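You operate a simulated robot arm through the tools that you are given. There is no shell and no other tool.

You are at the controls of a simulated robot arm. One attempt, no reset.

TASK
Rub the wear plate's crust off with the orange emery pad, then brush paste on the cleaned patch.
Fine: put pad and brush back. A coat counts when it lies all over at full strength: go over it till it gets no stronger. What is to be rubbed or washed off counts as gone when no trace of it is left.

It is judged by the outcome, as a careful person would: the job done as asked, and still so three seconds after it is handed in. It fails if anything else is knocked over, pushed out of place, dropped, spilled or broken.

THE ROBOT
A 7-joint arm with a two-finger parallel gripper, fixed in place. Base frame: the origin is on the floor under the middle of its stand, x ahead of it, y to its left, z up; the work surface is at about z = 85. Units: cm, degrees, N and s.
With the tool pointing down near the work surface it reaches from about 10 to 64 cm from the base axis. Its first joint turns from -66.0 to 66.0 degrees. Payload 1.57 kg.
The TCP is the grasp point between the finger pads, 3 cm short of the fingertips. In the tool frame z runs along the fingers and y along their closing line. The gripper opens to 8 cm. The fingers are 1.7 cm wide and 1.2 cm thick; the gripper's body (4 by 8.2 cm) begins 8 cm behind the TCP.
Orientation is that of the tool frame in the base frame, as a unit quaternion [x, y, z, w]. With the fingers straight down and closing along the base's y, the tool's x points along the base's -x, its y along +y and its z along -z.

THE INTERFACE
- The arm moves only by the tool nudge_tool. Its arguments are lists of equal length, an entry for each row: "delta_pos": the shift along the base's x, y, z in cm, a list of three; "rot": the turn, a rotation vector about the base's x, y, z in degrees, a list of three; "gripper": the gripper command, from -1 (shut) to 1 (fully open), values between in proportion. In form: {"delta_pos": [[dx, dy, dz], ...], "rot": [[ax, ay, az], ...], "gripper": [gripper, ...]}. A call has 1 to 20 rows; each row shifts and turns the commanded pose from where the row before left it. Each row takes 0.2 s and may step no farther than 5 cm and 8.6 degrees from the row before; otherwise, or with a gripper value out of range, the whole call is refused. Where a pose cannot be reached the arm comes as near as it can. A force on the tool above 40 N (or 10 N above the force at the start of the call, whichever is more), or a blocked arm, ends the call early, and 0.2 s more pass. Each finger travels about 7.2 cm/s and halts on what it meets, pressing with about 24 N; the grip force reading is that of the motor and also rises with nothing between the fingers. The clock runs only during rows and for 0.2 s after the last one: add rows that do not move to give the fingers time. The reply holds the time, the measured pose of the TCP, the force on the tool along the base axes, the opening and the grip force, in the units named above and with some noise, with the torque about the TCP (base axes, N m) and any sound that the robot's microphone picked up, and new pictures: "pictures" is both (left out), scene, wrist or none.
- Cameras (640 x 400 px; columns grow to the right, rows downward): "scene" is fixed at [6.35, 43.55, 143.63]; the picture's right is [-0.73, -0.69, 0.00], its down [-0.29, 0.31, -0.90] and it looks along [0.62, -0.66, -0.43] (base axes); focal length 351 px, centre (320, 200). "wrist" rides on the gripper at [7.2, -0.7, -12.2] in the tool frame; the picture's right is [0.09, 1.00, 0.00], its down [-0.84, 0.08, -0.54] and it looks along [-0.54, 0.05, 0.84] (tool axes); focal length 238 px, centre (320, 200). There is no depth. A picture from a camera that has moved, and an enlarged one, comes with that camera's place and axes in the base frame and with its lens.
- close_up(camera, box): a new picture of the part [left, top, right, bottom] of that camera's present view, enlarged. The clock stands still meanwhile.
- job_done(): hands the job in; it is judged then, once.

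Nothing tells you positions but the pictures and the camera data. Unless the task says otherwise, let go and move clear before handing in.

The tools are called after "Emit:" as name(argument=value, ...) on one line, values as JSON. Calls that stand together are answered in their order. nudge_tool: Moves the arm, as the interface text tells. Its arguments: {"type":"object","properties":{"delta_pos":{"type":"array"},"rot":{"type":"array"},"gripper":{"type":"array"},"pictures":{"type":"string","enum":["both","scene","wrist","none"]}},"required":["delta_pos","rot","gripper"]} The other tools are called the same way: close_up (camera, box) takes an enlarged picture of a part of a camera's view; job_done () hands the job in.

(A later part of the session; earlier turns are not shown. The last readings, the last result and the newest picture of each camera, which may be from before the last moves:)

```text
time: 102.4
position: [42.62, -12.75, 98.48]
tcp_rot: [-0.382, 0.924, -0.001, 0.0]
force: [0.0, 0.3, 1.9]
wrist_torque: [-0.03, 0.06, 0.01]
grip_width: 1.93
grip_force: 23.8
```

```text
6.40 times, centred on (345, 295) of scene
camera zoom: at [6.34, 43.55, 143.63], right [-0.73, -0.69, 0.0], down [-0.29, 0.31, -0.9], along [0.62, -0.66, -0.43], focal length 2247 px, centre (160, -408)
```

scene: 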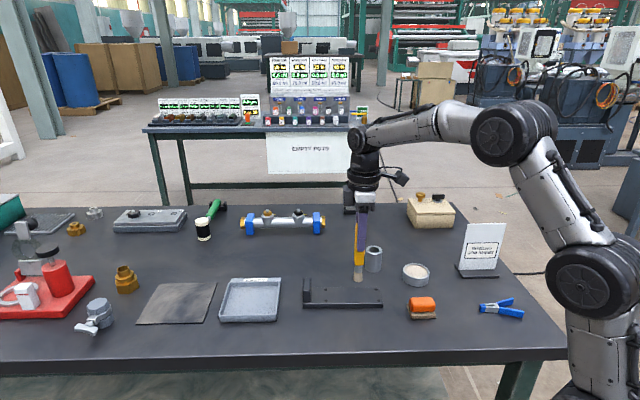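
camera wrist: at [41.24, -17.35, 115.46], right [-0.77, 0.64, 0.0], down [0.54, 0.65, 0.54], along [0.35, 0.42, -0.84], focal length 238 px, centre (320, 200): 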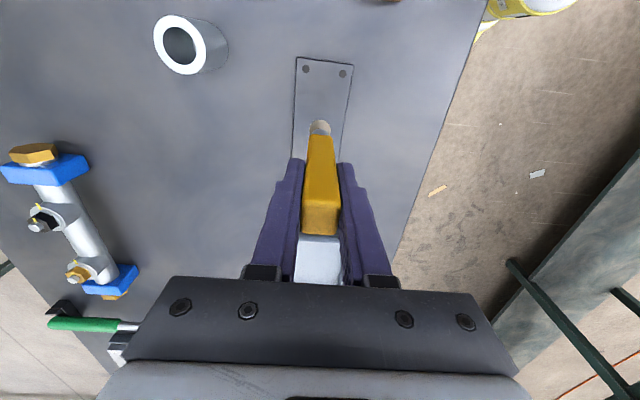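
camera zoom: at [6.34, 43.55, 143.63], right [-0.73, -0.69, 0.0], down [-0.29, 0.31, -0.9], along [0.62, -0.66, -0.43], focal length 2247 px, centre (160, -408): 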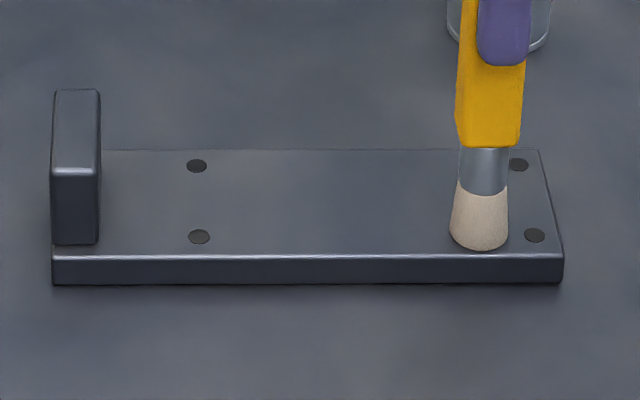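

Light contact at ~2 N. Now a test stroke of 2 cm along the plate, then check paste and plate.

Emit:
nudge_tool(delta_pos=[[0.2, 0.2, 0], [0.3, 0.3, 0], [0.3, 0.3, 0], [0.3, 0.3, 0], [0.3, 0.3, 0], [0, 0, 0]], rot=[[0, 0, 0], [0, 0, 0], [0, 0, 0], [0, 0, 0], [0, 0, 0], [0, 0, 0]], gripper=[-1, -1, -1, -1, -1, -1], pictures="none")

Emit:
close_up(camera="scene", box=[295, 265, 395, 325])

Emit:
close_up(camera="wrist", box=[240, 20, 400, 180])

```text
time: 103.8
position: [44.0, -11.26, 98.59]
tcp_rot: [-0.383, 0.924, -0.001, 0.0]
force: [-1.2, -1.6, 3.3]
wrist_torque: [-0.18, 0.21, 0.03]
grip_width: 1.93
grip_force: 23.8
```

```text
6.40 times, centred on (345, 295) of scene
camera zoom: at [6.34, 43.54, 143.64], right [-0.73, -0.69, 0.0], down [-0.29, 0.31, -0.9], along [0.62, -0.66, -0.43], focal length 2247 px, centre (160, -408)
```

zoom: 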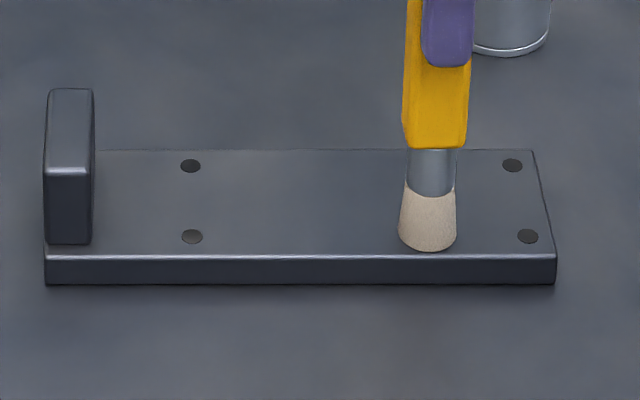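

```text
2.50 times, centred on (320, 100) of wrist
camera zoom: at [39.37, -16.75, 110.68], right [-0.77, 0.64, 0.0], down [0.54, 0.65, 0.54], along [0.35, 0.42, -0.84], focal length 596 px, centre (320, 450)
```

zoom: 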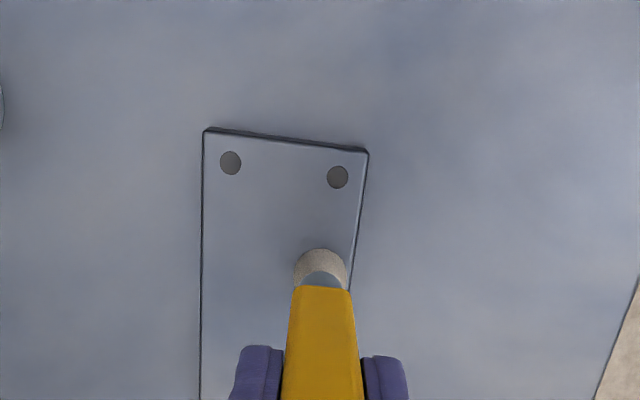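

The brush slides mostly freely (plate moved only ~0.3 cm), but no paste shows yet at this edge. I'll sweep across toward the patch centre and look.

Emit:
nudge_tool(delta_pos=[[0.2, -0.2, 0], [0.3, -0.3, 0], [0.3, -0.3, 0], [0.3, -0.3, 0], [0, 0, 0]], rot=[[0, 0, 0], [0, 0, 0], [0, 0, 0], [0, 0, 0], [0, 0, 0]], gripper=[-1, -1, -1, -1, -1], pictures="none")

Emit:
close_up(camera="scene", box=[295, 265, 395, 325])

Emit:
close_up(camera="wrist", box=[240, 20, 400, 180])

```text
time: 105.0
position: [45.04, -12.31, 98.5]
tcp_rot: [-0.383, 0.924, 0.0, 0.0]
force: [-2.4, 1.9, 2.9]
wrist_torque: [0.23, 0.14, 0.0]
grip_width: 1.97
grip_force: 23.9
```

```text
6.40 times, centred on (345, 295) of scene
camera zoom: at [6.34, 43.55, 143.63], right [-0.73, -0.69, 0.0], down [-0.29, 0.31, -0.9], along [0.62, -0.66, -0.43], focal length 2247 px, centre (160, -408)
```

zoom: 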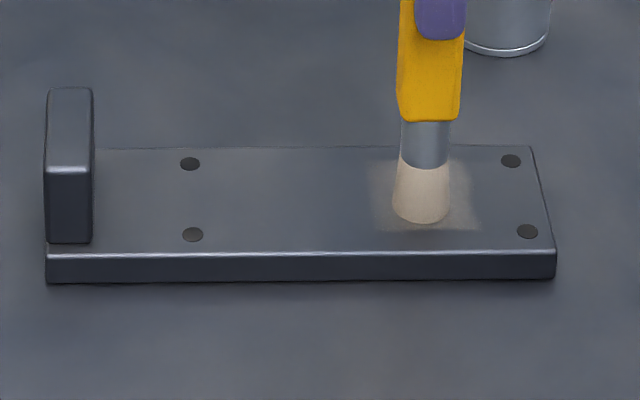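

```text
2.50 times, centred on (320, 100) of wrist
camera zoom: at [40.47, -17.84, 110.67], right [-0.77, 0.64, 0.0], down [0.54, 0.65, 0.54], along [0.35, 0.42, -0.84], focal length 596 px, centre (320, 450)
```

zoom: 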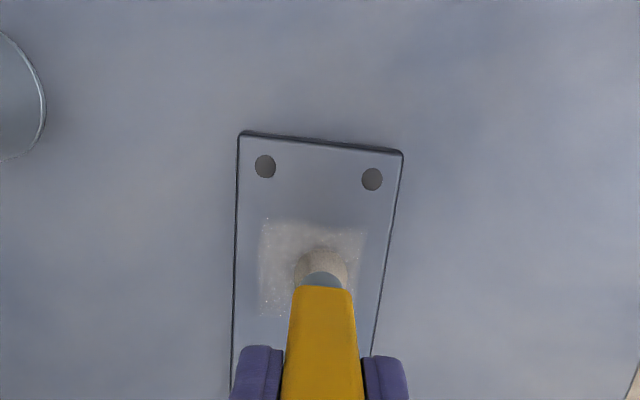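

Paste is going on now: a beige film is appearing within the patch area. I'll continue with light raster strokes along the plate.

Emit:
nudge_tool(delta_pos=[[0.3, 0.3, 0], [0.3, 0.3, 0], [0.3, 0.3, 0], [0.3, 0.3, 0], [0.3, 0.3, 0], [0.3, 0.3, 0], [0.3, 0.3, 0], [0.3, 0.3, 0], [0.3, 0.3, 0], [0.2, 0.2, 0], [0, 0, 0]], rot=[[0, 0, 0], [0, 0, 0], [0, 0, 0], [0, 0, 0], [0, 0, 0], [0, 0, 0], [0, 0, 0], [0, 0, 0], [0, 0, 0], [0, 0, 0], [0, 0, 0]], gripper=[-1, -1, -1, -1, -1, -1, -1, -1, -1, -1, -1], pictures="none")

Emit:
close_up(camera="scene", box=[295, 265, 395, 325])

Emit:
close_up(camera="wrist", box=[240, 0, 400, 180])

```text
time: 107.4
position: [47.95, -9.5, 98.51]
tcp_rot: [-0.382, 0.924, -0.001, 0.001]
force: [-3.2, -3.2, 6.2]
wrist_torque: [-0.31, 0.3, 0.03]
grip_width: 1.9
grip_force: 24.2
```

```text
6.40 times, centred on (345, 295) of scene
camera zoom: at [6.33, 43.54, 143.64], right [-0.73, -0.69, 0.0], down [-0.29, 0.31, -0.9], along [0.62, -0.66, -0.43], focal length 2247 px, centre (160, -408)
```

zoom: 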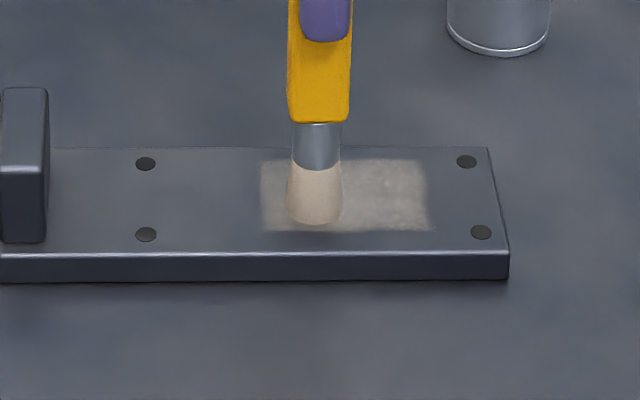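

```text
2.22 times, centred on (320, 90) of wrist
camera zoom: at [43.37, -14.95, 110.67], right [-0.77, 0.64, 0.0], down [0.54, 0.65, 0.54], along [0.35, 0.42, -0.84], focal length 530 px, centre (320, 444)
```

zoom: 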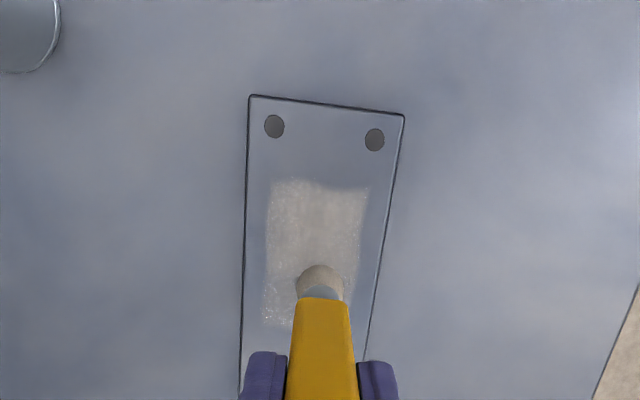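

The coat covers most of the patch but the force crept up to 6 N and pushed the plate ~1.8 cm. I'll ease off and stroke back, which also brings the plate back.

Emit:
nudge_tool(delta_pos=[[0, 0, 0.04], [-0.3, -0.3, 0], [-0.3, -0.3, 0], [-0.3, -0.3, 0], [-0.3, -0.3, 0], [-0.3, -0.3, 0], [-0.3, -0.3, 0], [-0.3, -0.3, 0], [-0.3, -0.3, 0], [-0.3, -0.3, 0], [-0.3, -0.3, 0], [0, 0, 0]], rot=[[0, 0, 0], [0, 0, 0], [0, 0, 0], [0, 0, 0], [0, 0, 0], [0, 0, 0], [0, 0, 0], [0, 0, 0], [0, 0, 0], [0, 0, 0], [0, 0, 0], [0, 0, 0]], gripper=[-1, -1, -1, -1, -1, -1, -1, -1, -1, -1, -1, -1], pictures="none")

Emit:
close_up(camera="scene", box=[295, 265, 395, 325])

Emit:
close_up(camera="wrist", box=[240, 0, 400, 180])

```text
time: 110.0
position: [44.97, -12.47, 98.52]
tcp_rot: [-0.383, 0.924, 0.0, 0.0]
force: [-0.9, -0.5, -0.9]
wrist_torque: [-0.02, -0.02, 0.0]
grip_width: 1.93
grip_force: 24.2
```

```text
6.40 times, centred on (345, 295) of scene
camera zoom: at [6.35, 43.55, 143.63], right [-0.73, -0.69, 0.0], down [-0.29, 0.31, -0.9], along [0.62, -0.66, -0.43], focal length 2247 px, centre (160, -408)
```

zoom: 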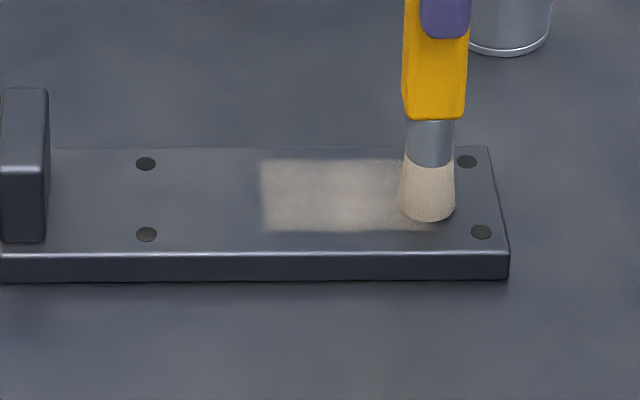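

```text
2.22 times, centred on (320, 90) of wrist
camera zoom: at [40.37, -17.96, 110.71], right [-0.77, 0.64, 0.0], down [0.54, 0.65, 0.54], along [0.35, 0.42, -0.84], focal length 530 px, centre (320, 444)
```

zoom: 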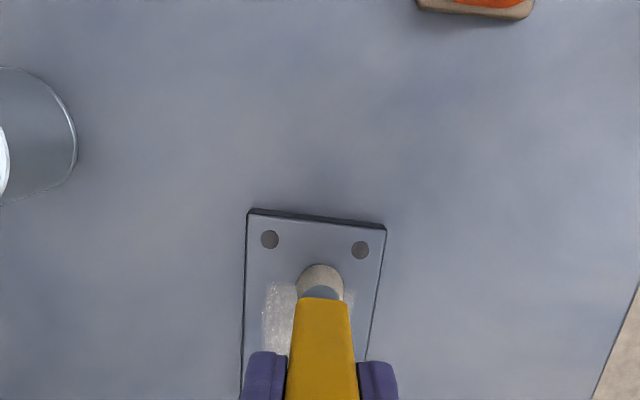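

The plate stayed put this time and the coat looks fuller, though contact faded at the end of the stroke. I'll restore light contact, compensate the slight slope, and go over it again.

Emit:
nudge_tool(delta_pos=[[0, 0, -0.06], [0.3, 0.3, 0.004], [0.3, 0.3, 0.004], [0.3, 0.3, 0.004], [0.3, 0.3, 0.004], [0.3, 0.3, 0.004], [0.3, 0.3, 0.004], [0.3, 0.3, 0.004], [0.3, 0.3, 0.004], [0.3, 0.3, 0.004], [0.3, 0.3, 0.004], [0.3, 0.3, 0.004], [0.3, 0.3, 0.004], [0, 0, 0]], rot=[[0, 0, 0], [0, 0, 0], [0, 0, 0], [0, 0, 0], [0, 0, 0], [0, 0, 0], [0, 0, 0], [0, 0, 0], [0, 0, 0], [0, 0, 0], [0, 0, 0], [0, 0, 0], [0, 0, 0], [0, 0, 0]], gripper=[-1, -1, -1, -1, -1, -1, -1, -1, -1, -1, -1, -1, -1, -1], pictures="none")

Emit:
close_up(camera="scene", box=[295, 265, 395, 325])

Emit:
close_up(camera="wrist", box=[240, 0, 400, 180])

```text
time: 113.0
position: [48.61, -8.85, 98.6]
tcp_rot: [-0.383, 0.924, 0.0, 0.002]
force: [-3.9, -2.8, 8.7]
wrist_torque: [-0.31, 0.31, -0.02]
grip_width: 1.92
grip_force: 24.2
```

```text
6.40 times, centred on (345, 295) of scene
camera zoom: at [6.33, 43.54, 143.64], right [-0.73, -0.69, 0.0], down [-0.29, 0.31, -0.9], along [0.62, -0.66, -0.43], focal length 2247 px, centre (160, -408)
```

zoom: 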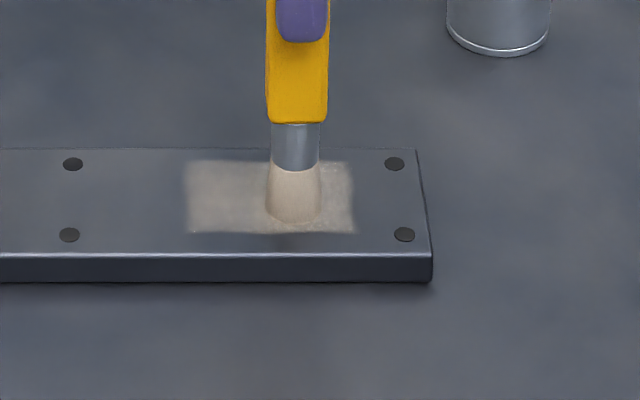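

```text
2.22 times, centred on (320, 90) of wrist
camera zoom: at [43.95, -14.37, 110.67], right [-0.77, 0.64, 0.0], down [0.54, 0.65, 0.54], along [0.35, 0.42, -0.84], focal length 530 px, centre (320, 444)
```

zoom: 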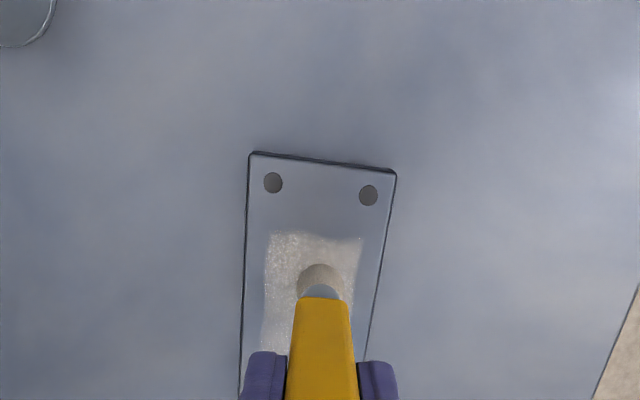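

Force rose to 8.7 N in the +u stroke and pushed the plate further. I must check clearance to the tray before anything else.

Emit:
close_up(camera="scene", box=[205, 255, 365, 335])

```text
4.00 times, centred on (285, 295) of scene
camera zoom: at [6.33, 43.54, 143.64], right [-0.73, -0.69, 0.0], down [-0.29, 0.31, -0.9], along [0.62, -0.66, -0.43], focal length 1404 px, centre (460, -180)
```

zoom: 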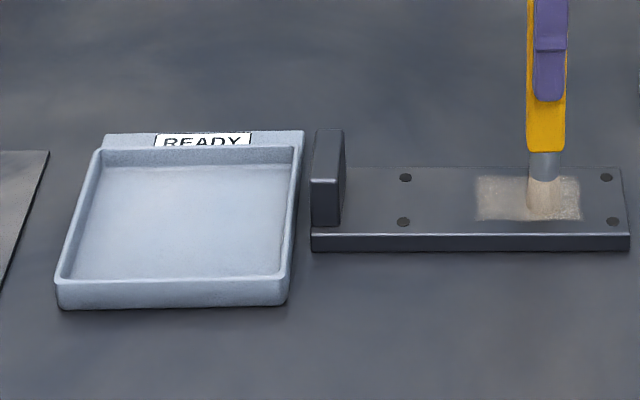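

The tray is untouched with about 0.9 cm to spare. I'll now drag the plate back toward its original place with firmer contact on the return stroke.

Emit:
nudge_tool(delta_pos=[[-0.1, -0.1, -0.06], [-0.2, -0.2, -0.03], [-0.3, -0.3, -0.01], [-0.3, -0.3, -0.01], [-0.3, -0.3, -0.01], [0, 0, 0]], rot=[[0, 0, 0], [0, 0, 0], [0, 0, 0], [0, 0, 0], [0, 0, 0], [0, 0, 0]], gripper=[-1, -1, -1, -1, -1, -1], pictures="none")

Emit:
close_up(camera="scene", box=[205, 255, 365, 335])

```text
time: 114.4
position: [47.54, -10.18, 98.43]
tcp_rot: [-0.383, 0.924, 0.0, 0.002]
force: [3.7, 3.4, 15.7]
wrist_torque: [0.45, -0.4, 0.0]
grip_width: 1.95
grip_force: 23.9
```

```text
4.00 times, centred on (285, 295) of scene
camera zoom: at [6.33, 43.56, 143.63], right [-0.73, -0.69, 0.0], down [-0.29, 0.31, -0.9], along [0.62, -0.66, -0.43], focal length 1404 px, centre (460, -180)
```

zoom: 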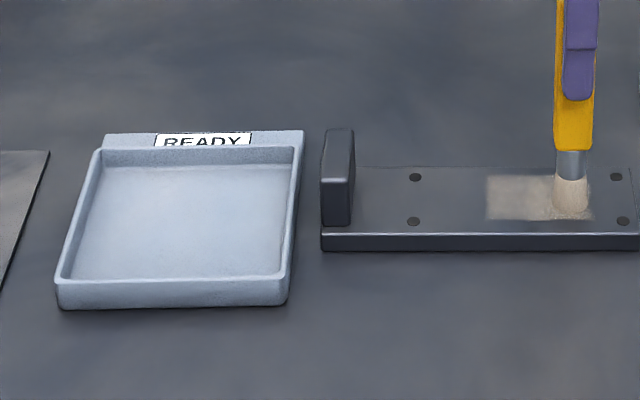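

The plate slides back only partly (the brush slips over it), which also rubs paste on. I'll use return-direction strokes with contact and lift on the way out, so the plate only drifts back toward its place.

Emit:
nudge_tool(delta_pos=[[-0.2, -0.2, 0.05], [-0.3, -0.3, 0], [-0.3, -0.3, 0], [0, 0, 0.3], [0, 0, 0.6], [0.8, 0.8, 0], [1.2, 1.2, 0], [1.2, 1.2, 0], [0.9, 0.9, 0], [0, 0, 0], [0, 0, 0]], rot=[[0, 0, 0], [0, 0, 0], [0, 0, 0], [0, 0, 0], [0, 0, 0], [0, 0, 0], [0, 0, 0], [0, 0, 0], [0, 0, 0], [0, 0, 0], [0, 0, 0]], gripper=[-1, -1, -1, -1, -1, -1, -1, -1, -1, -1, -1], pictures="none")

Emit:
close_up(camera="scene", box=[285, 255, 395, 335])

Emit:
close_up(camera="wrist", box=[240, 0, 400, 180])

```text
time: 116.8
position: [50.67, -6.75, 99.25]
tcp_rot: [-0.383, 0.924, 0.0, 0.0]
force: [-0.2, 0.5, -0.4]
wrist_torque: [0.0, 0.0, -0.01]
grip_width: 1.96
grip_force: 24.1
```

```text
5.00 times, centred on (340, 295) of scene
camera zoom: at [6.35, 43.55, 143.63], right [-0.73, -0.69, 0.0], down [-0.29, 0.31, -0.9], along [0.62, -0.66, -0.43], focal length 1756 px, centre (220, -275)
```

zoom: 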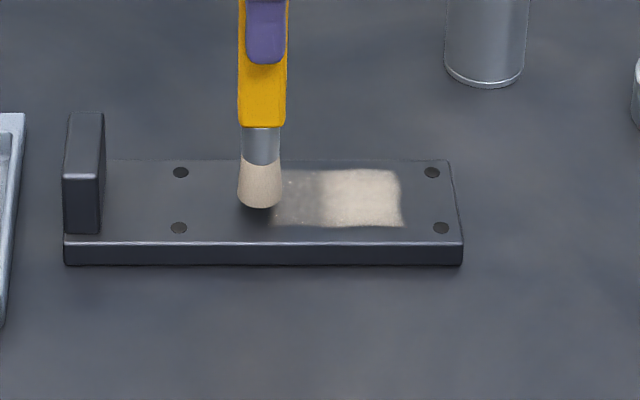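

```text
2.22 times, centred on (320, 90) of wrist
camera zoom: at [46.07, -12.29, 111.41], right [-0.77, 0.64, 0.0], down [0.54, 0.65, 0.54], along [0.35, 0.42, -0.84], focal length 530 px, centre (320, 444)
```

zoom: 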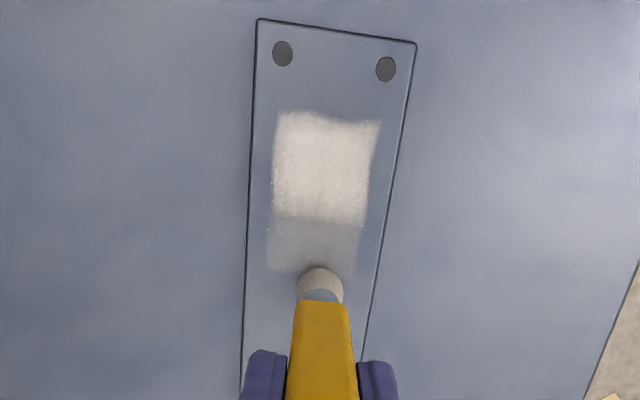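

The near two-thirds of the patch is now strong, the far third still weak, and the plate is only ~1.1 cm from its original spot. Lowering at the far end for another return stroke.

Emit:
nudge_tool(delta_pos=[[0, 0, -0.4], [0, 0, -0.3], [0, 0, -0.13], [0, 0, 0]], rot=[[0, 0, 0], [0, 0, 0], [0, 0, 0], [0, 0, 0]], gripper=[-1, -1, -1, -1], pictures="none")

Emit:
nudge_tool(delta_pos=[[-0.15, -0.15, -0.03], [-0.25, -0.25, -0.02], [-0.25, -0.25, -0.01], [-0.25, -0.25, -0.01], [-0.25, -0.25, -0.01], [-0.25, -0.25, 0], [0, 0, 0]], rot=[[0, 0, 0], [0, 0, 0], [0, 0, 0], [0, 0, 0], [0, 0, 0], [0, 0, 0], [0, 0, 0]], gripper=[-1, -1, -1, -1, -1, -1, -1], pictures="none")

Emit:
close_up(camera="scene", box=[285, 255, 395, 335])

Emit:
close_up(camera="wrist", box=[240, 0, 400, 180])

```text
time: 117.8
position: [50.66, -6.7, 98.5]
tcp_rot: [-0.383, 0.924, -0.001, 0.0]
force: [0.8, -0.4, 0.4]
wrist_torque: [0.0, 0.01, 0.02]
grip_width: 1.95
grip_force: 24.1
```

```text
time: 119.4
position: [49.32, -8.13, 98.4]
tcp_rot: [-0.382, 0.924, -0.001, 0.001]
force: [2.9, 3.7, 6.7]
wrist_torque: [0.3, -0.3, -0.01]
grip_width: 1.9
grip_force: 23.9
```

```text
5.00 times, centred on (340, 295) of scene
camera zoom: at [6.35, 43.56, 143.63], right [-0.73, -0.69, 0.0], down [-0.29, 0.31, -0.9], along [0.62, -0.66, -0.43], focal length 1756 px, centre (220, -275)
```

zoom: 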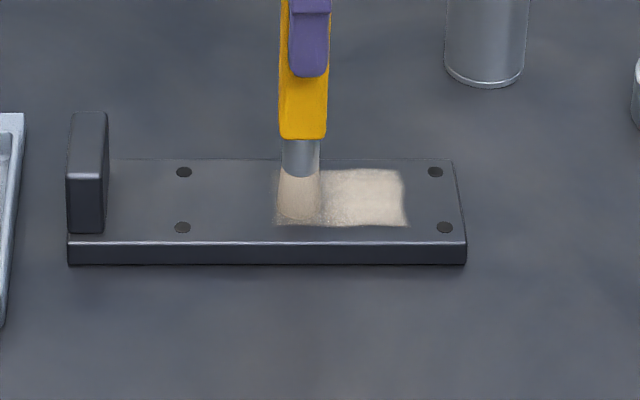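

```text
2.22 times, centred on (320, 90) of wrist
camera zoom: at [44.68, -13.68, 110.61], right [-0.77, 0.64, 0.0], down [0.54, 0.65, 0.54], along [0.35, 0.42, -0.84], focal length 530 px, centre (320, 444)
```

zoom: 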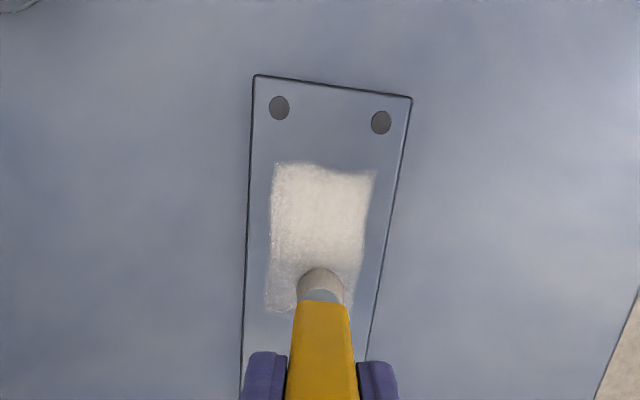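

Contact ~7 N, the plate holds, and the coat strengthens. Continuing this stroke toward the near end.

Emit:
nudge_tool(delta_pos=[[-0.25, -0.25, 0], [-0.25, -0.25, 0], [-0.25, -0.25, 0], [-0.25, -0.25, -0.005], [-0.25, -0.25, -0.005], [-0.25, -0.25, -0.005], [-0.25, -0.25, -0.005], [-0.25, -0.25, -0.005], [-0.25, -0.25, -0.005], [-0.25, -0.25, -0.005], [-0.25, -0.25, -0.005], [-0.25, -0.25, -0.005], [0, 0, 0]], rot=[[0, 0, 0], [0, 0, 0], [0, 0, 0], [0, 0, 0], [0, 0, 0], [0, 0, 0], [0, 0, 0], [0, 0, 0], [0, 0, 0], [0, 0, 0], [0, 0, 0], [0, 0, 0], [0, 0, 0]], gripper=[-1, -1, -1, -1, -1, -1, -1, -1, -1, -1, -1, -1, -1], pictures="none")

Emit:
close_up(camera="scene", box=[285, 255, 395, 335])

Emit:
close_up(camera="wrist", box=[240, 0, 400, 180])

```text
time: 122.2
position: [46.3, -11.09, 98.32]
tcp_rot: [-0.383, 0.924, 0.0, 0.001]
force: [3.7, 5.5, 16.0]
wrist_torque: [0.46, -0.43, -0.01]
grip_width: 1.96
grip_force: 24.5
```

```text
5.00 times, centred on (340, 295) of scene
camera zoom: at [6.33, 43.57, 143.63], right [-0.73, -0.69, 0.0], down [-0.29, 0.31, -0.9], along [0.62, -0.66, -0.43], focal length 1756 px, centre (220, -275)
```

zoom: 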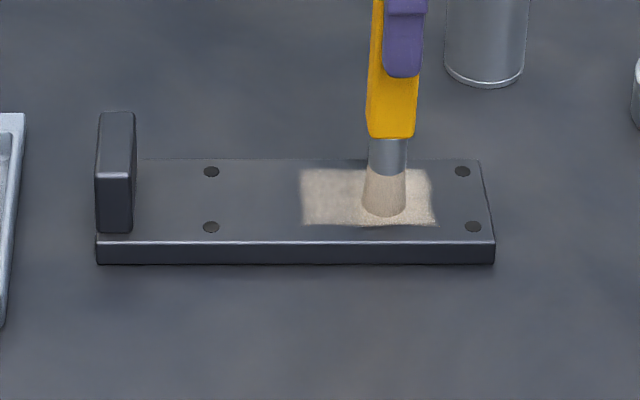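

```text
2.22 times, centred on (320, 90) of wrist
camera zoom: at [41.64, -16.67, 110.52], right [-0.77, 0.64, 0.0], down [0.54, 0.65, 0.54], along [0.35, 0.42, -0.84], focal length 530 px, centre (320, 444)
```

zoom: 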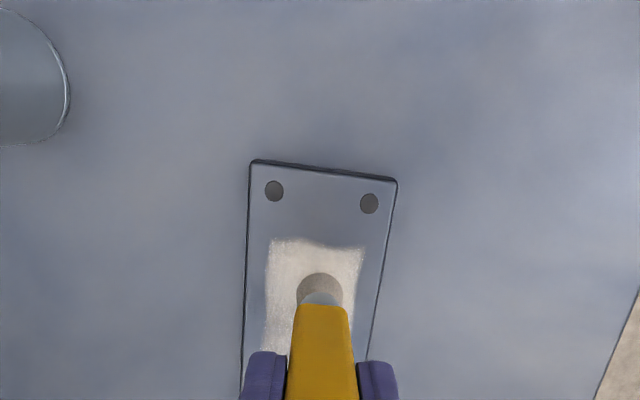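

Plate is now practically at its original place. I'll ease the pressure, finish this stroke, then lift off to look at the coat.

Emit:
nudge_tool(delta_pos=[[-0.1, -0.1, 0.08], [-0.25, -0.25, 0], [-0.25, -0.25, 0], [-0.25, -0.25, 0], [-0.15, -0.15, 0], [0, 0, 0.4], [0, 0, 0.8], [-1.2, -1.2, 0.8], [-1.5, -1.5, 0], [0, 0, 0]], rot=[[0, 0, 0], [0, 0, 0], [0, 0, 0], [0, 0, 0], [0, 0, 0], [0, 0, 0], [0, 0, 0], [0, 0, 0], [0, 0, 0], [0, 0, 0]], gripper=[-1, -1, -1, -1, -1, -1, -1, -1, -1, -1], pictures="none")

Emit:
close_up(camera="scene", box=[285, 255, 395, 335])

Emit:
close_up(camera="scene", box=[335, 280, 383, 310])

Emit:
close_up(camera="scene", box=[205, 255, 305, 335])

```text
time: 124.4
position: [42.54, -14.79, 100.33]
tcp_rot: [-0.383, 0.924, 0.0, 0.0]
force: [-0.7, -0.7, -1.7]
wrist_torque: [0.04, 0.0, -0.01]
grip_width: 1.94
grip_force: 24.2
```

```text
5.00 times, centred on (340, 295) of scene
camera zoom: at [6.35, 43.55, 143.63], right [-0.73, -0.69, 0.0], down [-0.29, 0.31, -0.9], along [0.62, -0.66, -0.43], focal length 1756 px, centre (220, -275)
```

zoom: 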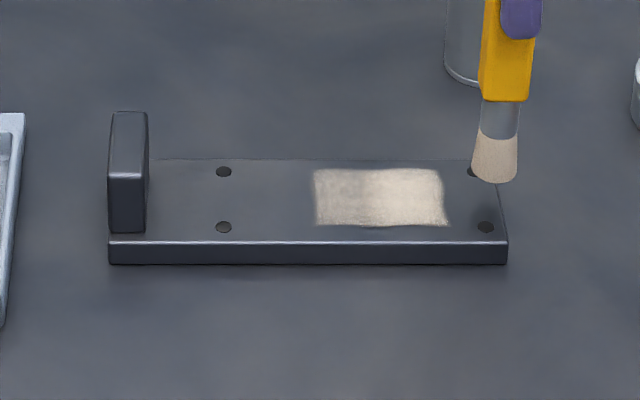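

```text
13.33 times, centred on (359, 295) of scene
camera zoom: at [6.35, 43.55, 143.63], right [-0.73, -0.69, 0.0], down [-0.29, 0.31, -0.9], along [0.62, -0.66, -0.43], focal length 4682 px, centre (-200, -1067)
```

zoom: 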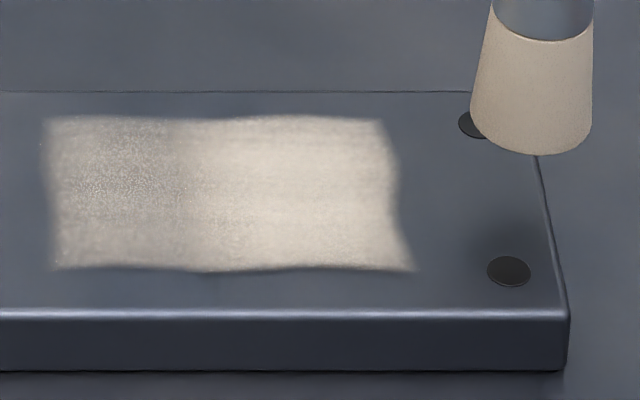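

```text
5.00 times, centred on (255, 295) of scene
camera zoom: at [6.35, 43.55, 143.63], right [-0.73, -0.69, 0.0], down [-0.29, 0.31, -0.9], along [0.62, -0.66, -0.43], focal length 1756 px, centre (645, -275)
```

zoom: 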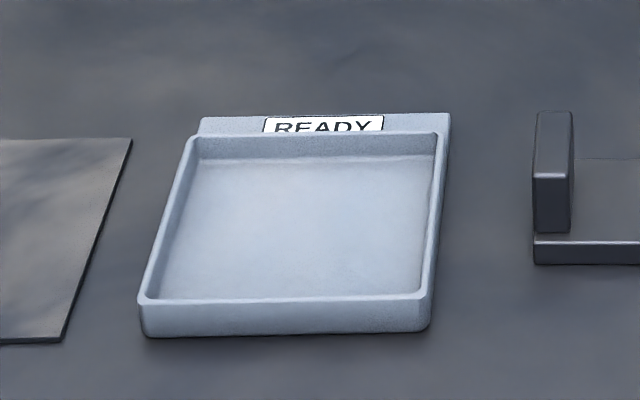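

The near two-thirds is strong; the far third is weaker, and the bristles look a bit lighter on paste. I'll reload at the tin before going over it again.

Emit:
nudge_tool(delta_pos=[[0, 0, 1.2], [0, 0, 1.7], [-0.25, -1.2, 0], [-0.4, -1.9, 0], [-0.5, -2.3, 0], [-0.5, -2.3, 0], [-0.5, -2.3, 0], [-0.4, -2.0, 0], [-0.3, -1.5, 0], [-0.2, -0.85, 0], [0, 0, 0], [0, 0, -1.5], [0, 0, -1.2], [0, 0, -0.6], [0, 0, -0.3], [0, 0, 0]], rot=[[0, 0, 0], [0, 0, 0], [0, 0, 0], [0, 0, 0], [0, 0, 0], [0, 0, 0], [0, 0, 0], [0, 0, 0], [0, 0, 0], [0, 0, 0], [0, 0, 0], [0, 0, 0], [0, 0, 0], [0, 0, 0], [0, 0, 0], [0, 0, 0]], gripper=[-1, -1, -1, -1, -1, -1, -1, -1, -1, -1, -1, -1, -1, -1, -1, -1], pictures="none")

Emit:
close_up(camera="scene", box=[390, 230, 450, 295])

```text
time: 127.8
position: [39.46, -29.23, 99.67]
tcp_rot: [-0.383, 0.924, 0.0, 0.0]
force: [0.1, -1.0, -0.9]
wrist_torque: [0.01, 0.02, 0.04]
grip_width: 1.93
grip_force: 23.8
```

```text
6.15 times, centred on (420, 262) of scene
camera zoom: at [6.35, 43.55, 143.63], right [-0.73, -0.69, 0.0], down [-0.29, 0.31, -0.9], along [0.62, -0.66, -0.43], focal length 2161 px, centre (-295, -185)
```

zoom: 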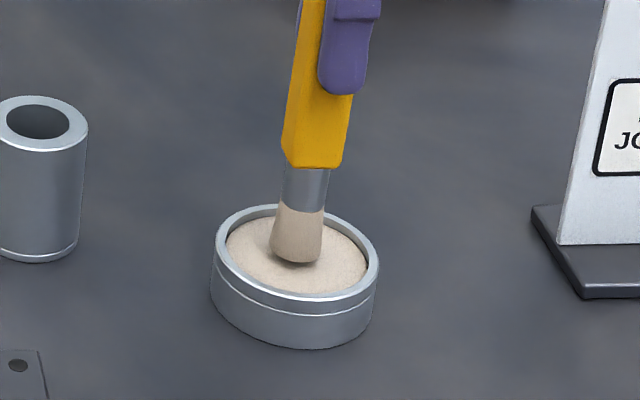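

Emit:
nudge_tool(delta_pos=[[0, 0, -0.25], [0, 0, -0.15], [0, 0, -0.08], [0, 0, 0], [0, 0, 0], [0, 0, 0]], rot=[[0, 0, 0], [0, 0, 0], [0, 0, 0], [0, 0, 0], [0, 0, 0], [0, 0, 0]], gripper=[-1, -1, -1, -1, -1, -1], pictures="none")

Emit:
close_up(camera="scene", box=[390, 230, 450, 295])

```text
time: 129.2
position: [39.42, -29.29, 99.03]
tcp_rot: [-0.383, 0.924, 0.0, 0.001]
force: [0.0, 0.3, -0.6]
wrist_torque: [0.02, -0.01, -0.01]
grip_width: 1.95
grip_force: 24.0
```

```text
6.15 times, centred on (420, 262) of scene
camera zoom: at [6.35, 43.55, 143.63], right [-0.73, -0.69, 0.0], down [-0.29, 0.31, -0.9], along [0.62, -0.66, -0.43], focal length 2161 px, centre (-295, -185)
```

zoom: 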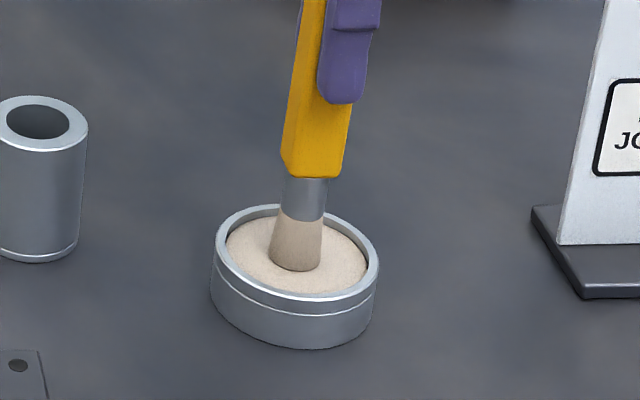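

The brush has slipped slightly up in the grip (no contact yet at the earlier height). I'll lower a bit more until it touches the paste.

Emit:
nudge_tool(delta_pos=[[0, 0, -0.06], [0, 0, 0]], rot=[[0, 0, 0], [0, 0, 0]], gripper=[-1, -1], pictures="none")

Emit:
nudge_tool(delta_pos=[[0, 0, -0.06], [0, 0, 0]], rot=[[0, 0, 0], [0, 0, 0]], gripper=[-1, -1], pictures="none")

Emit:
close_up(camera="scene", box=[390, 230, 450, 295])

```text
time: 129.8
position: [39.39, -29.23, 99.2]
tcp_rot: [-0.383, 0.924, -0.001, 0.0]
force: [-3.2, 0.9, 3.8]
wrist_torque: [-0.01, 0.27, 0.0]
grip_width: 1.95
grip_force: 24.0
```

```text
time: 130.4
position: [39.49, -29.15, 99.27]
tcp_rot: [-0.383, 0.924, -0.001, 0.0]
force: [-4.0, 0.6, 10.1]
wrist_torque: [0.07, 0.49, 0.0]
grip_width: 1.95
grip_force: 23.9
```

```text
6.15 times, centred on (420, 262) of scene
camera zoom: at [6.33, 43.56, 143.63], right [-0.73, -0.69, 0.0], down [-0.29, 0.31, -0.9], along [0.62, -0.66, -0.43], focal length 2161 px, centre (-295, -185)
```

zoom: 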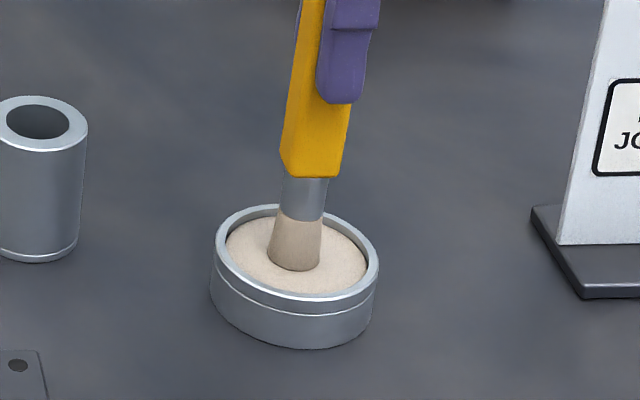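

Loaded again. I'll carry the brush back to the far end of the patch (about (49.7,-9.0)) for return-direction strokes.

Emit:
nudge_tool(delta_pos=[[0, 0, 0.3], [0, 0, 0.8], [0, 0, 1.3], [0, 0, 1.6], [0.5, 1.0, 0], [1.0, 2.0, 0], [1.2, 2.4, 0], [1.3, 2.6, 0], [1.3, 2.6, 0], [1.3, 2.6, 0], [1.2, 2.4, 0], [1.1, 2.2, 0], [0.8, 1.6, 0], [0.37, 0.78, 0], [0, 0, -1.5], [0, 0, -1.5], [0, 0, -0.8], [0, 0, 0]], rot=[[0, 0, 0], [0, 0, 0], [0, 0, 0], [0, 0, 0], [0, 0, 0], [0, 0, 0], [0, 0, 0], [0, 0, 0], [0, 0, 0], [0, 0, 0], [0, 0, 0], [0, 0, 0], [0, 0, 0], [0, 0, 0], [0, 0, 0], [0, 0, 0], [0, 0, 0], [0, 0, 0]], gripper=[-1, -1, -1, -1, -1, -1, -1, -1, -1, -1, -1, -1, -1, -1, -1, -1, -1, -1], pictures="none")

Emit:
close_up(camera="scene", box=[276, 255, 404, 335])

Emit:
close_up(camera="wrist", box=[240, 0, 400, 180])

```text
time: 134.2
position: [49.49, -9.0, 99.18]
tcp_rot: [-0.382, 0.924, 0.0, 0.0]
force: [-0.2, -0.3, -1.0]
wrist_torque: [-0.01, 0.03, -0.02]
grip_width: 1.92
grip_force: 24.4
```

```text
5.00 times, centred on (340, 295) of scene
camera zoom: at [6.35, 43.55, 143.63], right [-0.73, -0.69, 0.0], down [-0.29, 0.31, -0.9], along [0.62, -0.66, -0.43], focal length 1756 px, centre (220, -275)
```

zoom: 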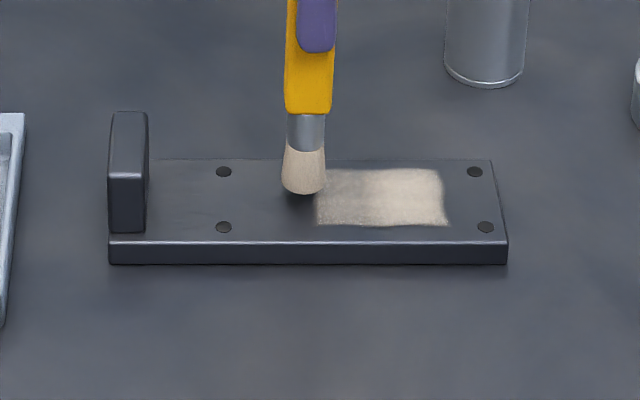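

```text
2.22 times, centred on (320, 90) of wrist
camera zoom: at [44.99, -14.54, 111.39], right [-0.77, 0.64, 0.0], down [0.54, 0.65, 0.54], along [0.35, 0.42, -0.84], focal length 530 px, centre (320, 444)
```

zoom: 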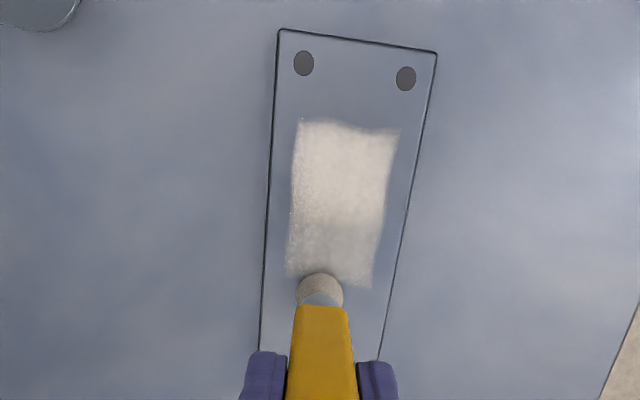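

Emit:
nudge_tool(delta_pos=[[0, 0, -0.45], [0, 0, -0.35], [0, 0, -0.12], [0, 0, 0]], rot=[[0, 0, 0], [0, 0, 0], [0, 0, 0], [0, 0, 0]], gripper=[-1, -1, -1, -1], pictures="none")

Emit:
nudge_tool(delta_pos=[[-0.1, -0.1, -0.03], [-0.2, -0.2, -0.03], [-0.2, -0.2, -0.01], [-0.2, -0.2, 0], [-0.2, -0.2, 0], [-0.2, -0.2, 0], [-0.2, -0.2, 0], [-0.2, -0.2, 0], [-0.2, -0.2, 0], [0, 0, 0]], rot=[[0, 0, 0], [0, 0, 0], [0, 0, 0], [0, 0, 0], [0, 0, 0], [0, 0, 0], [0, 0, 0], [0, 0, 0], [0, 0, 0], [0, 0, 0]], gripper=[-1, -1, -1, -1, -1, -1, -1, -1, -1, -1], pictures="none")

Emit:
close_up(camera="scene", box=[276, 255, 404, 335])

Emit:
close_up(camera="wrist", box=[240, 0, 400, 180])

```text
time: 135.2
position: [49.43, -9.0, 98.35]
tcp_rot: [-0.383, 0.924, -0.001, 0.0]
force: [-1.4, -0.9, 2.6]
wrist_torque: [-0.01, 0.13, -0.01]
grip_width: 1.94
grip_force: 24.8
```

```text
time: 137.4
position: [47.9, -10.74, 98.34]
tcp_rot: [-0.382, 0.924, 0.0, 0.002]
force: [4.0, 6.3, 14.9]
wrist_torque: [0.59, -0.4, -0.02]
grip_width: 1.94
grip_force: 23.8
```

```text
5.00 times, centred on (340, 295) of scene
camera zoom: at [6.33, 43.57, 143.63], right [-0.73, -0.69, 0.0], down [-0.29, 0.31, -0.9], along [0.62, -0.66, -0.43], focal length 1756 px, centre (220, -275)
```

zoom: 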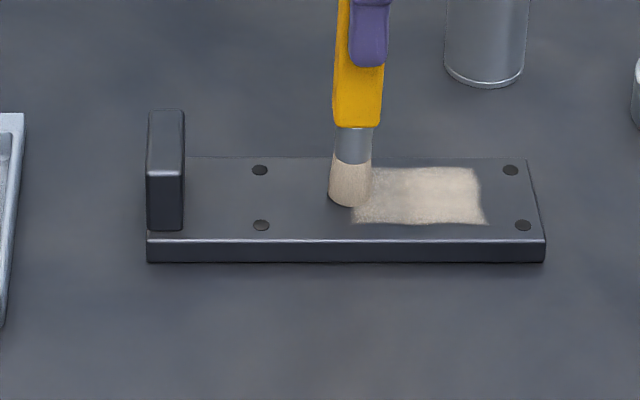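

```text
2.22 times, centred on (320, 90) of wrist
camera zoom: at [43.28, -16.26, 110.5], right [-0.77, 0.64, 0.0], down [0.54, 0.65, 0.54], along [0.35, 0.42, -0.84], focal length 530 px, centre (320, 444)
```

zoom: 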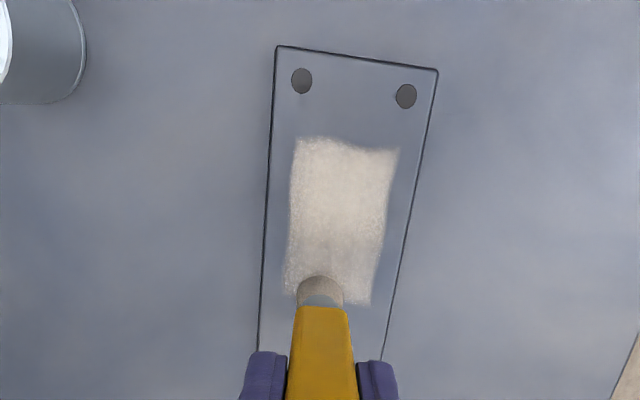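

The plate got dragged back near its origin. I'll ease the pressure and creep through the far third with twisting, which lets the brush slide without moving the plate.

Emit:
nudge_tool(delta_pos=[[0, 0, 0.07], [-0.08, -0.08, 0], [-0.08, -0.08, 0], [-0.08, -0.08, 0], [-0.08, -0.08, 0], [-0.08, -0.08, 0], [-0.08, -0.08, 0], [-0.08, -0.08, 0], [-0.08, -0.08, 0], [-0.08, -0.08, 0], [-0.08, -0.08, 0], [-0.08, -0.08, 0], [-0.08, -0.08, 0], [-0.08, -0.08, 0], [-0.08, -0.08, 0], [-0.08, -0.08, 0], [-0.08, -0.08, 0], [-0.08, -0.08, 0]], rot=[[0, 0, 0], [0, 0, 8], [0, 0, 8], [0, 0, -8], [0, 0, -8], [0, 0, -8], [0, 0, -8], [0, 0, 8], [0, 0, 8], [0, 0, 8], [0, 0, 8], [0, 0, -8], [0, 0, -8], [0, 0, -8], [0, 0, -8], [0, 0, 8], [0, 0, 8], [0, 0, 0]], gripper=[-1, -1, -1, -1, -1, -1, -1, -1, -1, -1, -1, -1, -1, -1, -1, -1, -1, -1], pictures="none")

Emit:
close_up(camera="scene", box=[276, 255, 404, 335])

Emit:
close_up(camera="wrist", box=[240, 0, 400, 180])

```text
time: 141.2
position: [46.44, -12.14, 98.2]
tcp_rot: [-0.383, 0.924, 0.0, 0.001]
force: [0.4, 3.7, 4.3]
wrist_torque: [0.38, -0.12, -0.03]
grip_width: 1.96
grip_force: 24.2
```

```text
5.00 times, centred on (340, 295) of scene
camera zoom: at [6.34, 43.56, 143.63], right [-0.73, -0.69, 0.0], down [-0.29, 0.31, -0.9], along [0.62, -0.66, -0.43], focal length 1756 px, centre (220, -275)
```

zoom: 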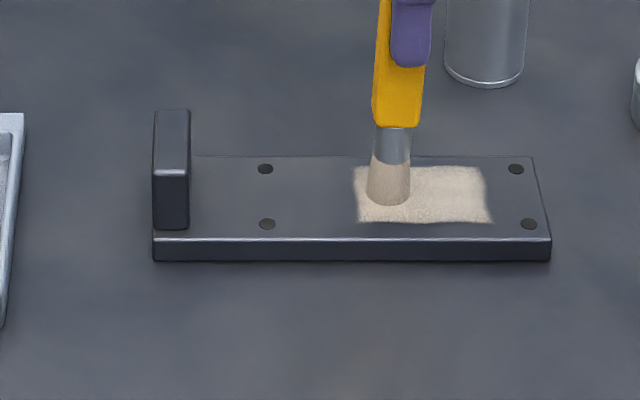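

```text
2.22 times, centred on (320, 90) of wrist
camera zoom: at [41.91, -17.59, 110.51], right [-0.77, 0.64, 0.0], down [0.54, 0.65, 0.54], along [0.35, 0.42, -0.84], focal length 530 px, centre (320, 444)
```

zoom: 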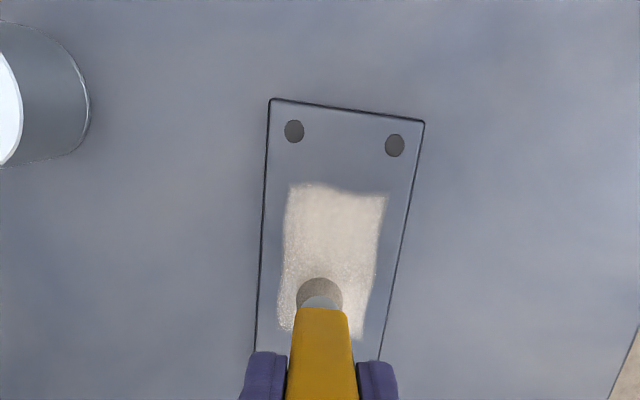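

That works well: the coat strengthens and the plate barely moves. Continuing toward the near end with twisting.

Emit:
nudge_tool(delta_pos=[[-0.09, -0.09, 0], [-0.09, -0.09, 0], [-0.09, -0.09, 0], [-0.09, -0.09, 0], [-0.09, -0.09, 0], [-0.09, -0.09, 0], [-0.09, -0.09, 0], [-0.09, -0.09, 0], [-0.09, -0.09, 0], [-0.09, -0.09, 0], [-0.09, -0.09, 0], [-0.09, -0.09, 0], [-0.09, -0.09, 0], [-0.09, -0.09, 0], [-0.09, -0.09, 0], [-0.09, -0.09, 0], [-0.09, -0.09, 0], [-0.09, -0.09, 0], [-0.09, -0.09, 0], [-0.09, -0.09, 0]], rot=[[0, 0, 8], [0, 0, 8], [0, 0, -8], [0, 0, -8], [0, 0, -8], [0, 0, -8], [0, 0, 8], [0, 0, 8], [0, 0, 8], [0, 0, 8], [0, 0, -8], [0, 0, -8], [0, 0, -8], [0, 0, -8], [0, 0, 8], [0, 0, 8], [0, 0, 8], [0, 0, 8], [0, 0, -8], [0, 0, -8]], gripper=[-1, -1, -1, -1, -1, -1, -1, -1, -1, -1, -1, -1, -1, -1, -1, -1, -1, -1, -1, -1], pictures="none")

Emit:
close_up(camera="scene", box=[276, 255, 404, 335])

Emit:
close_up(camera="wrist", box=[240, 0, 400, 180])

```text
time: 145.4
position: [44.75, -13.89, 98.41]
tcp_rot: [-0.383, 0.924, 0.0, 0.0]
force: [1.7, 0.3, 1.8]
wrist_torque: [0.0, -0.19, 0.0]
grip_width: 1.93
grip_force: 24.0
```

```text
5.00 times, centred on (340, 295) of scene
camera zoom: at [6.35, 43.55, 143.63], right [-0.73, -0.69, 0.0], down [-0.29, 0.31, -0.9], along [0.62, -0.66, -0.43], focal length 1756 px, centre (220, -275)
```

zoom: 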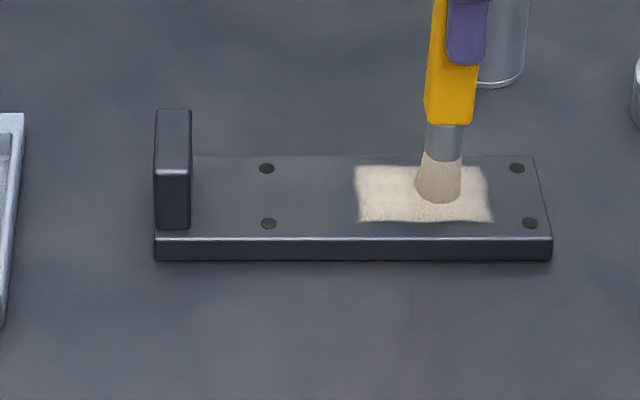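

```text
2.22 times, centred on (320, 90) of wrist
camera zoom: at [40.12, -19.41, 110.52], right [-0.77, 0.64, 0.0], down [0.54, 0.65, 0.54], along [0.35, 0.42, -0.84], focal length 530 px, centre (320, 444)
```

zoom: 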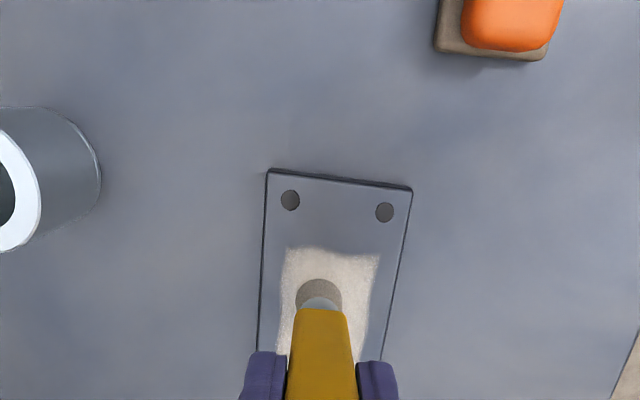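

Nearly uniform now. I'll finish to the near end and come back offset toward the front edge, still twisting.

Emit:
nudge_tool(delta_pos=[[-0.09, -0.09, 0], [-0.09, -0.09, 0], [-0.09, -0.09, 0], [-0.09, -0.09, 0], [-0.09, -0.09, 0], [-0.09, -0.09, 0], [-0.09, -0.09, 0], [-0.09, -0.09, 0], [-0.09, -0.09, 0], [-0.09, -0.09, 0], [-0.09, -0.09, 0], [-0.09, -0.09, 0], [-0.09, 0.09, 0], [-0.09, 0.09, 0], [-0.09, 0.09, 0], [-0.09, 0.09, 0], [-0.09, 0.09, 0], [-0.09, 0.09, 0], [-0.09, 0.09, 0], [-0.09, 0.09, 0]], rot=[[0, 0, 8], [0, 0, 8], [0, 0, -8], [0, 0, -8], [0, 0, -8], [0, 0, -8], [0, 0, 8], [0, 0, 8], [0, 0, 8], [0, 0, 8], [0, 0, -8], [0, 0, -8], [0, 0, -8], [0, 0, -8], [0, 0, 8], [0, 0, 8], [0, 0, 8], [0, 0, 8], [0, 0, -8], [0, 0, -8]], gripper=[-1, -1, -1, -1, -1, -1, -1, -1, -1, -1, -1, -1, -1, -1, -1, -1, -1, -1, -1, -1], pictures="none")

Emit:
close_up(camera="scene", box=[276, 255, 404, 335])

Emit:
close_up(camera="wrist", box=[240, 0, 400, 180])

```text
time: 149.6
position: [42.85, -14.12, 98.27]
tcp_rot: [-0.382, 0.924, 0.0, 0.0]
force: [0.7, -0.9, 1.2]
wrist_torque: [-0.12, -0.08, 0.02]
grip_width: 1.95
grip_force: 24.1
```

```text
5.00 times, centred on (340, 295) of scene
camera zoom: at [6.35, 43.55, 143.63], right [-0.73, -0.69, 0.0], down [-0.29, 0.31, -0.9], along [0.62, -0.66, -0.43], focal length 1756 px, centre (220, -275)
```

zoom: 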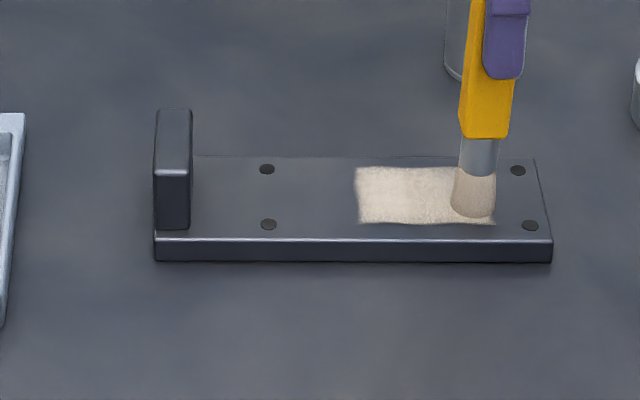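

```text
2.22 times, centred on (320, 90) of wrist
camera zoom: at [38.3, -19.74, 110.52], right [-0.77, 0.64, 0.0], down [0.54, 0.65, 0.54], along [0.35, 0.42, -0.84], focal length 530 px, centre (320, 444)
```

zoom: 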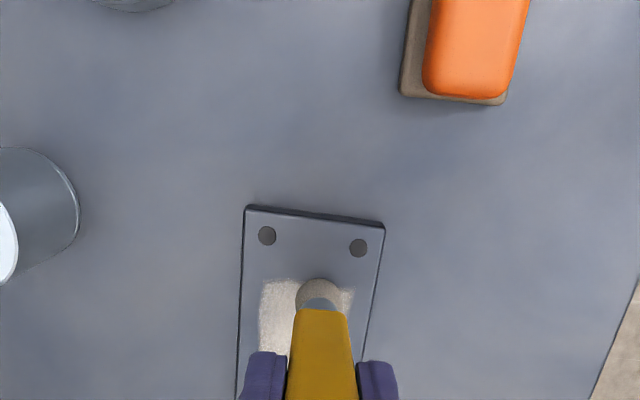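

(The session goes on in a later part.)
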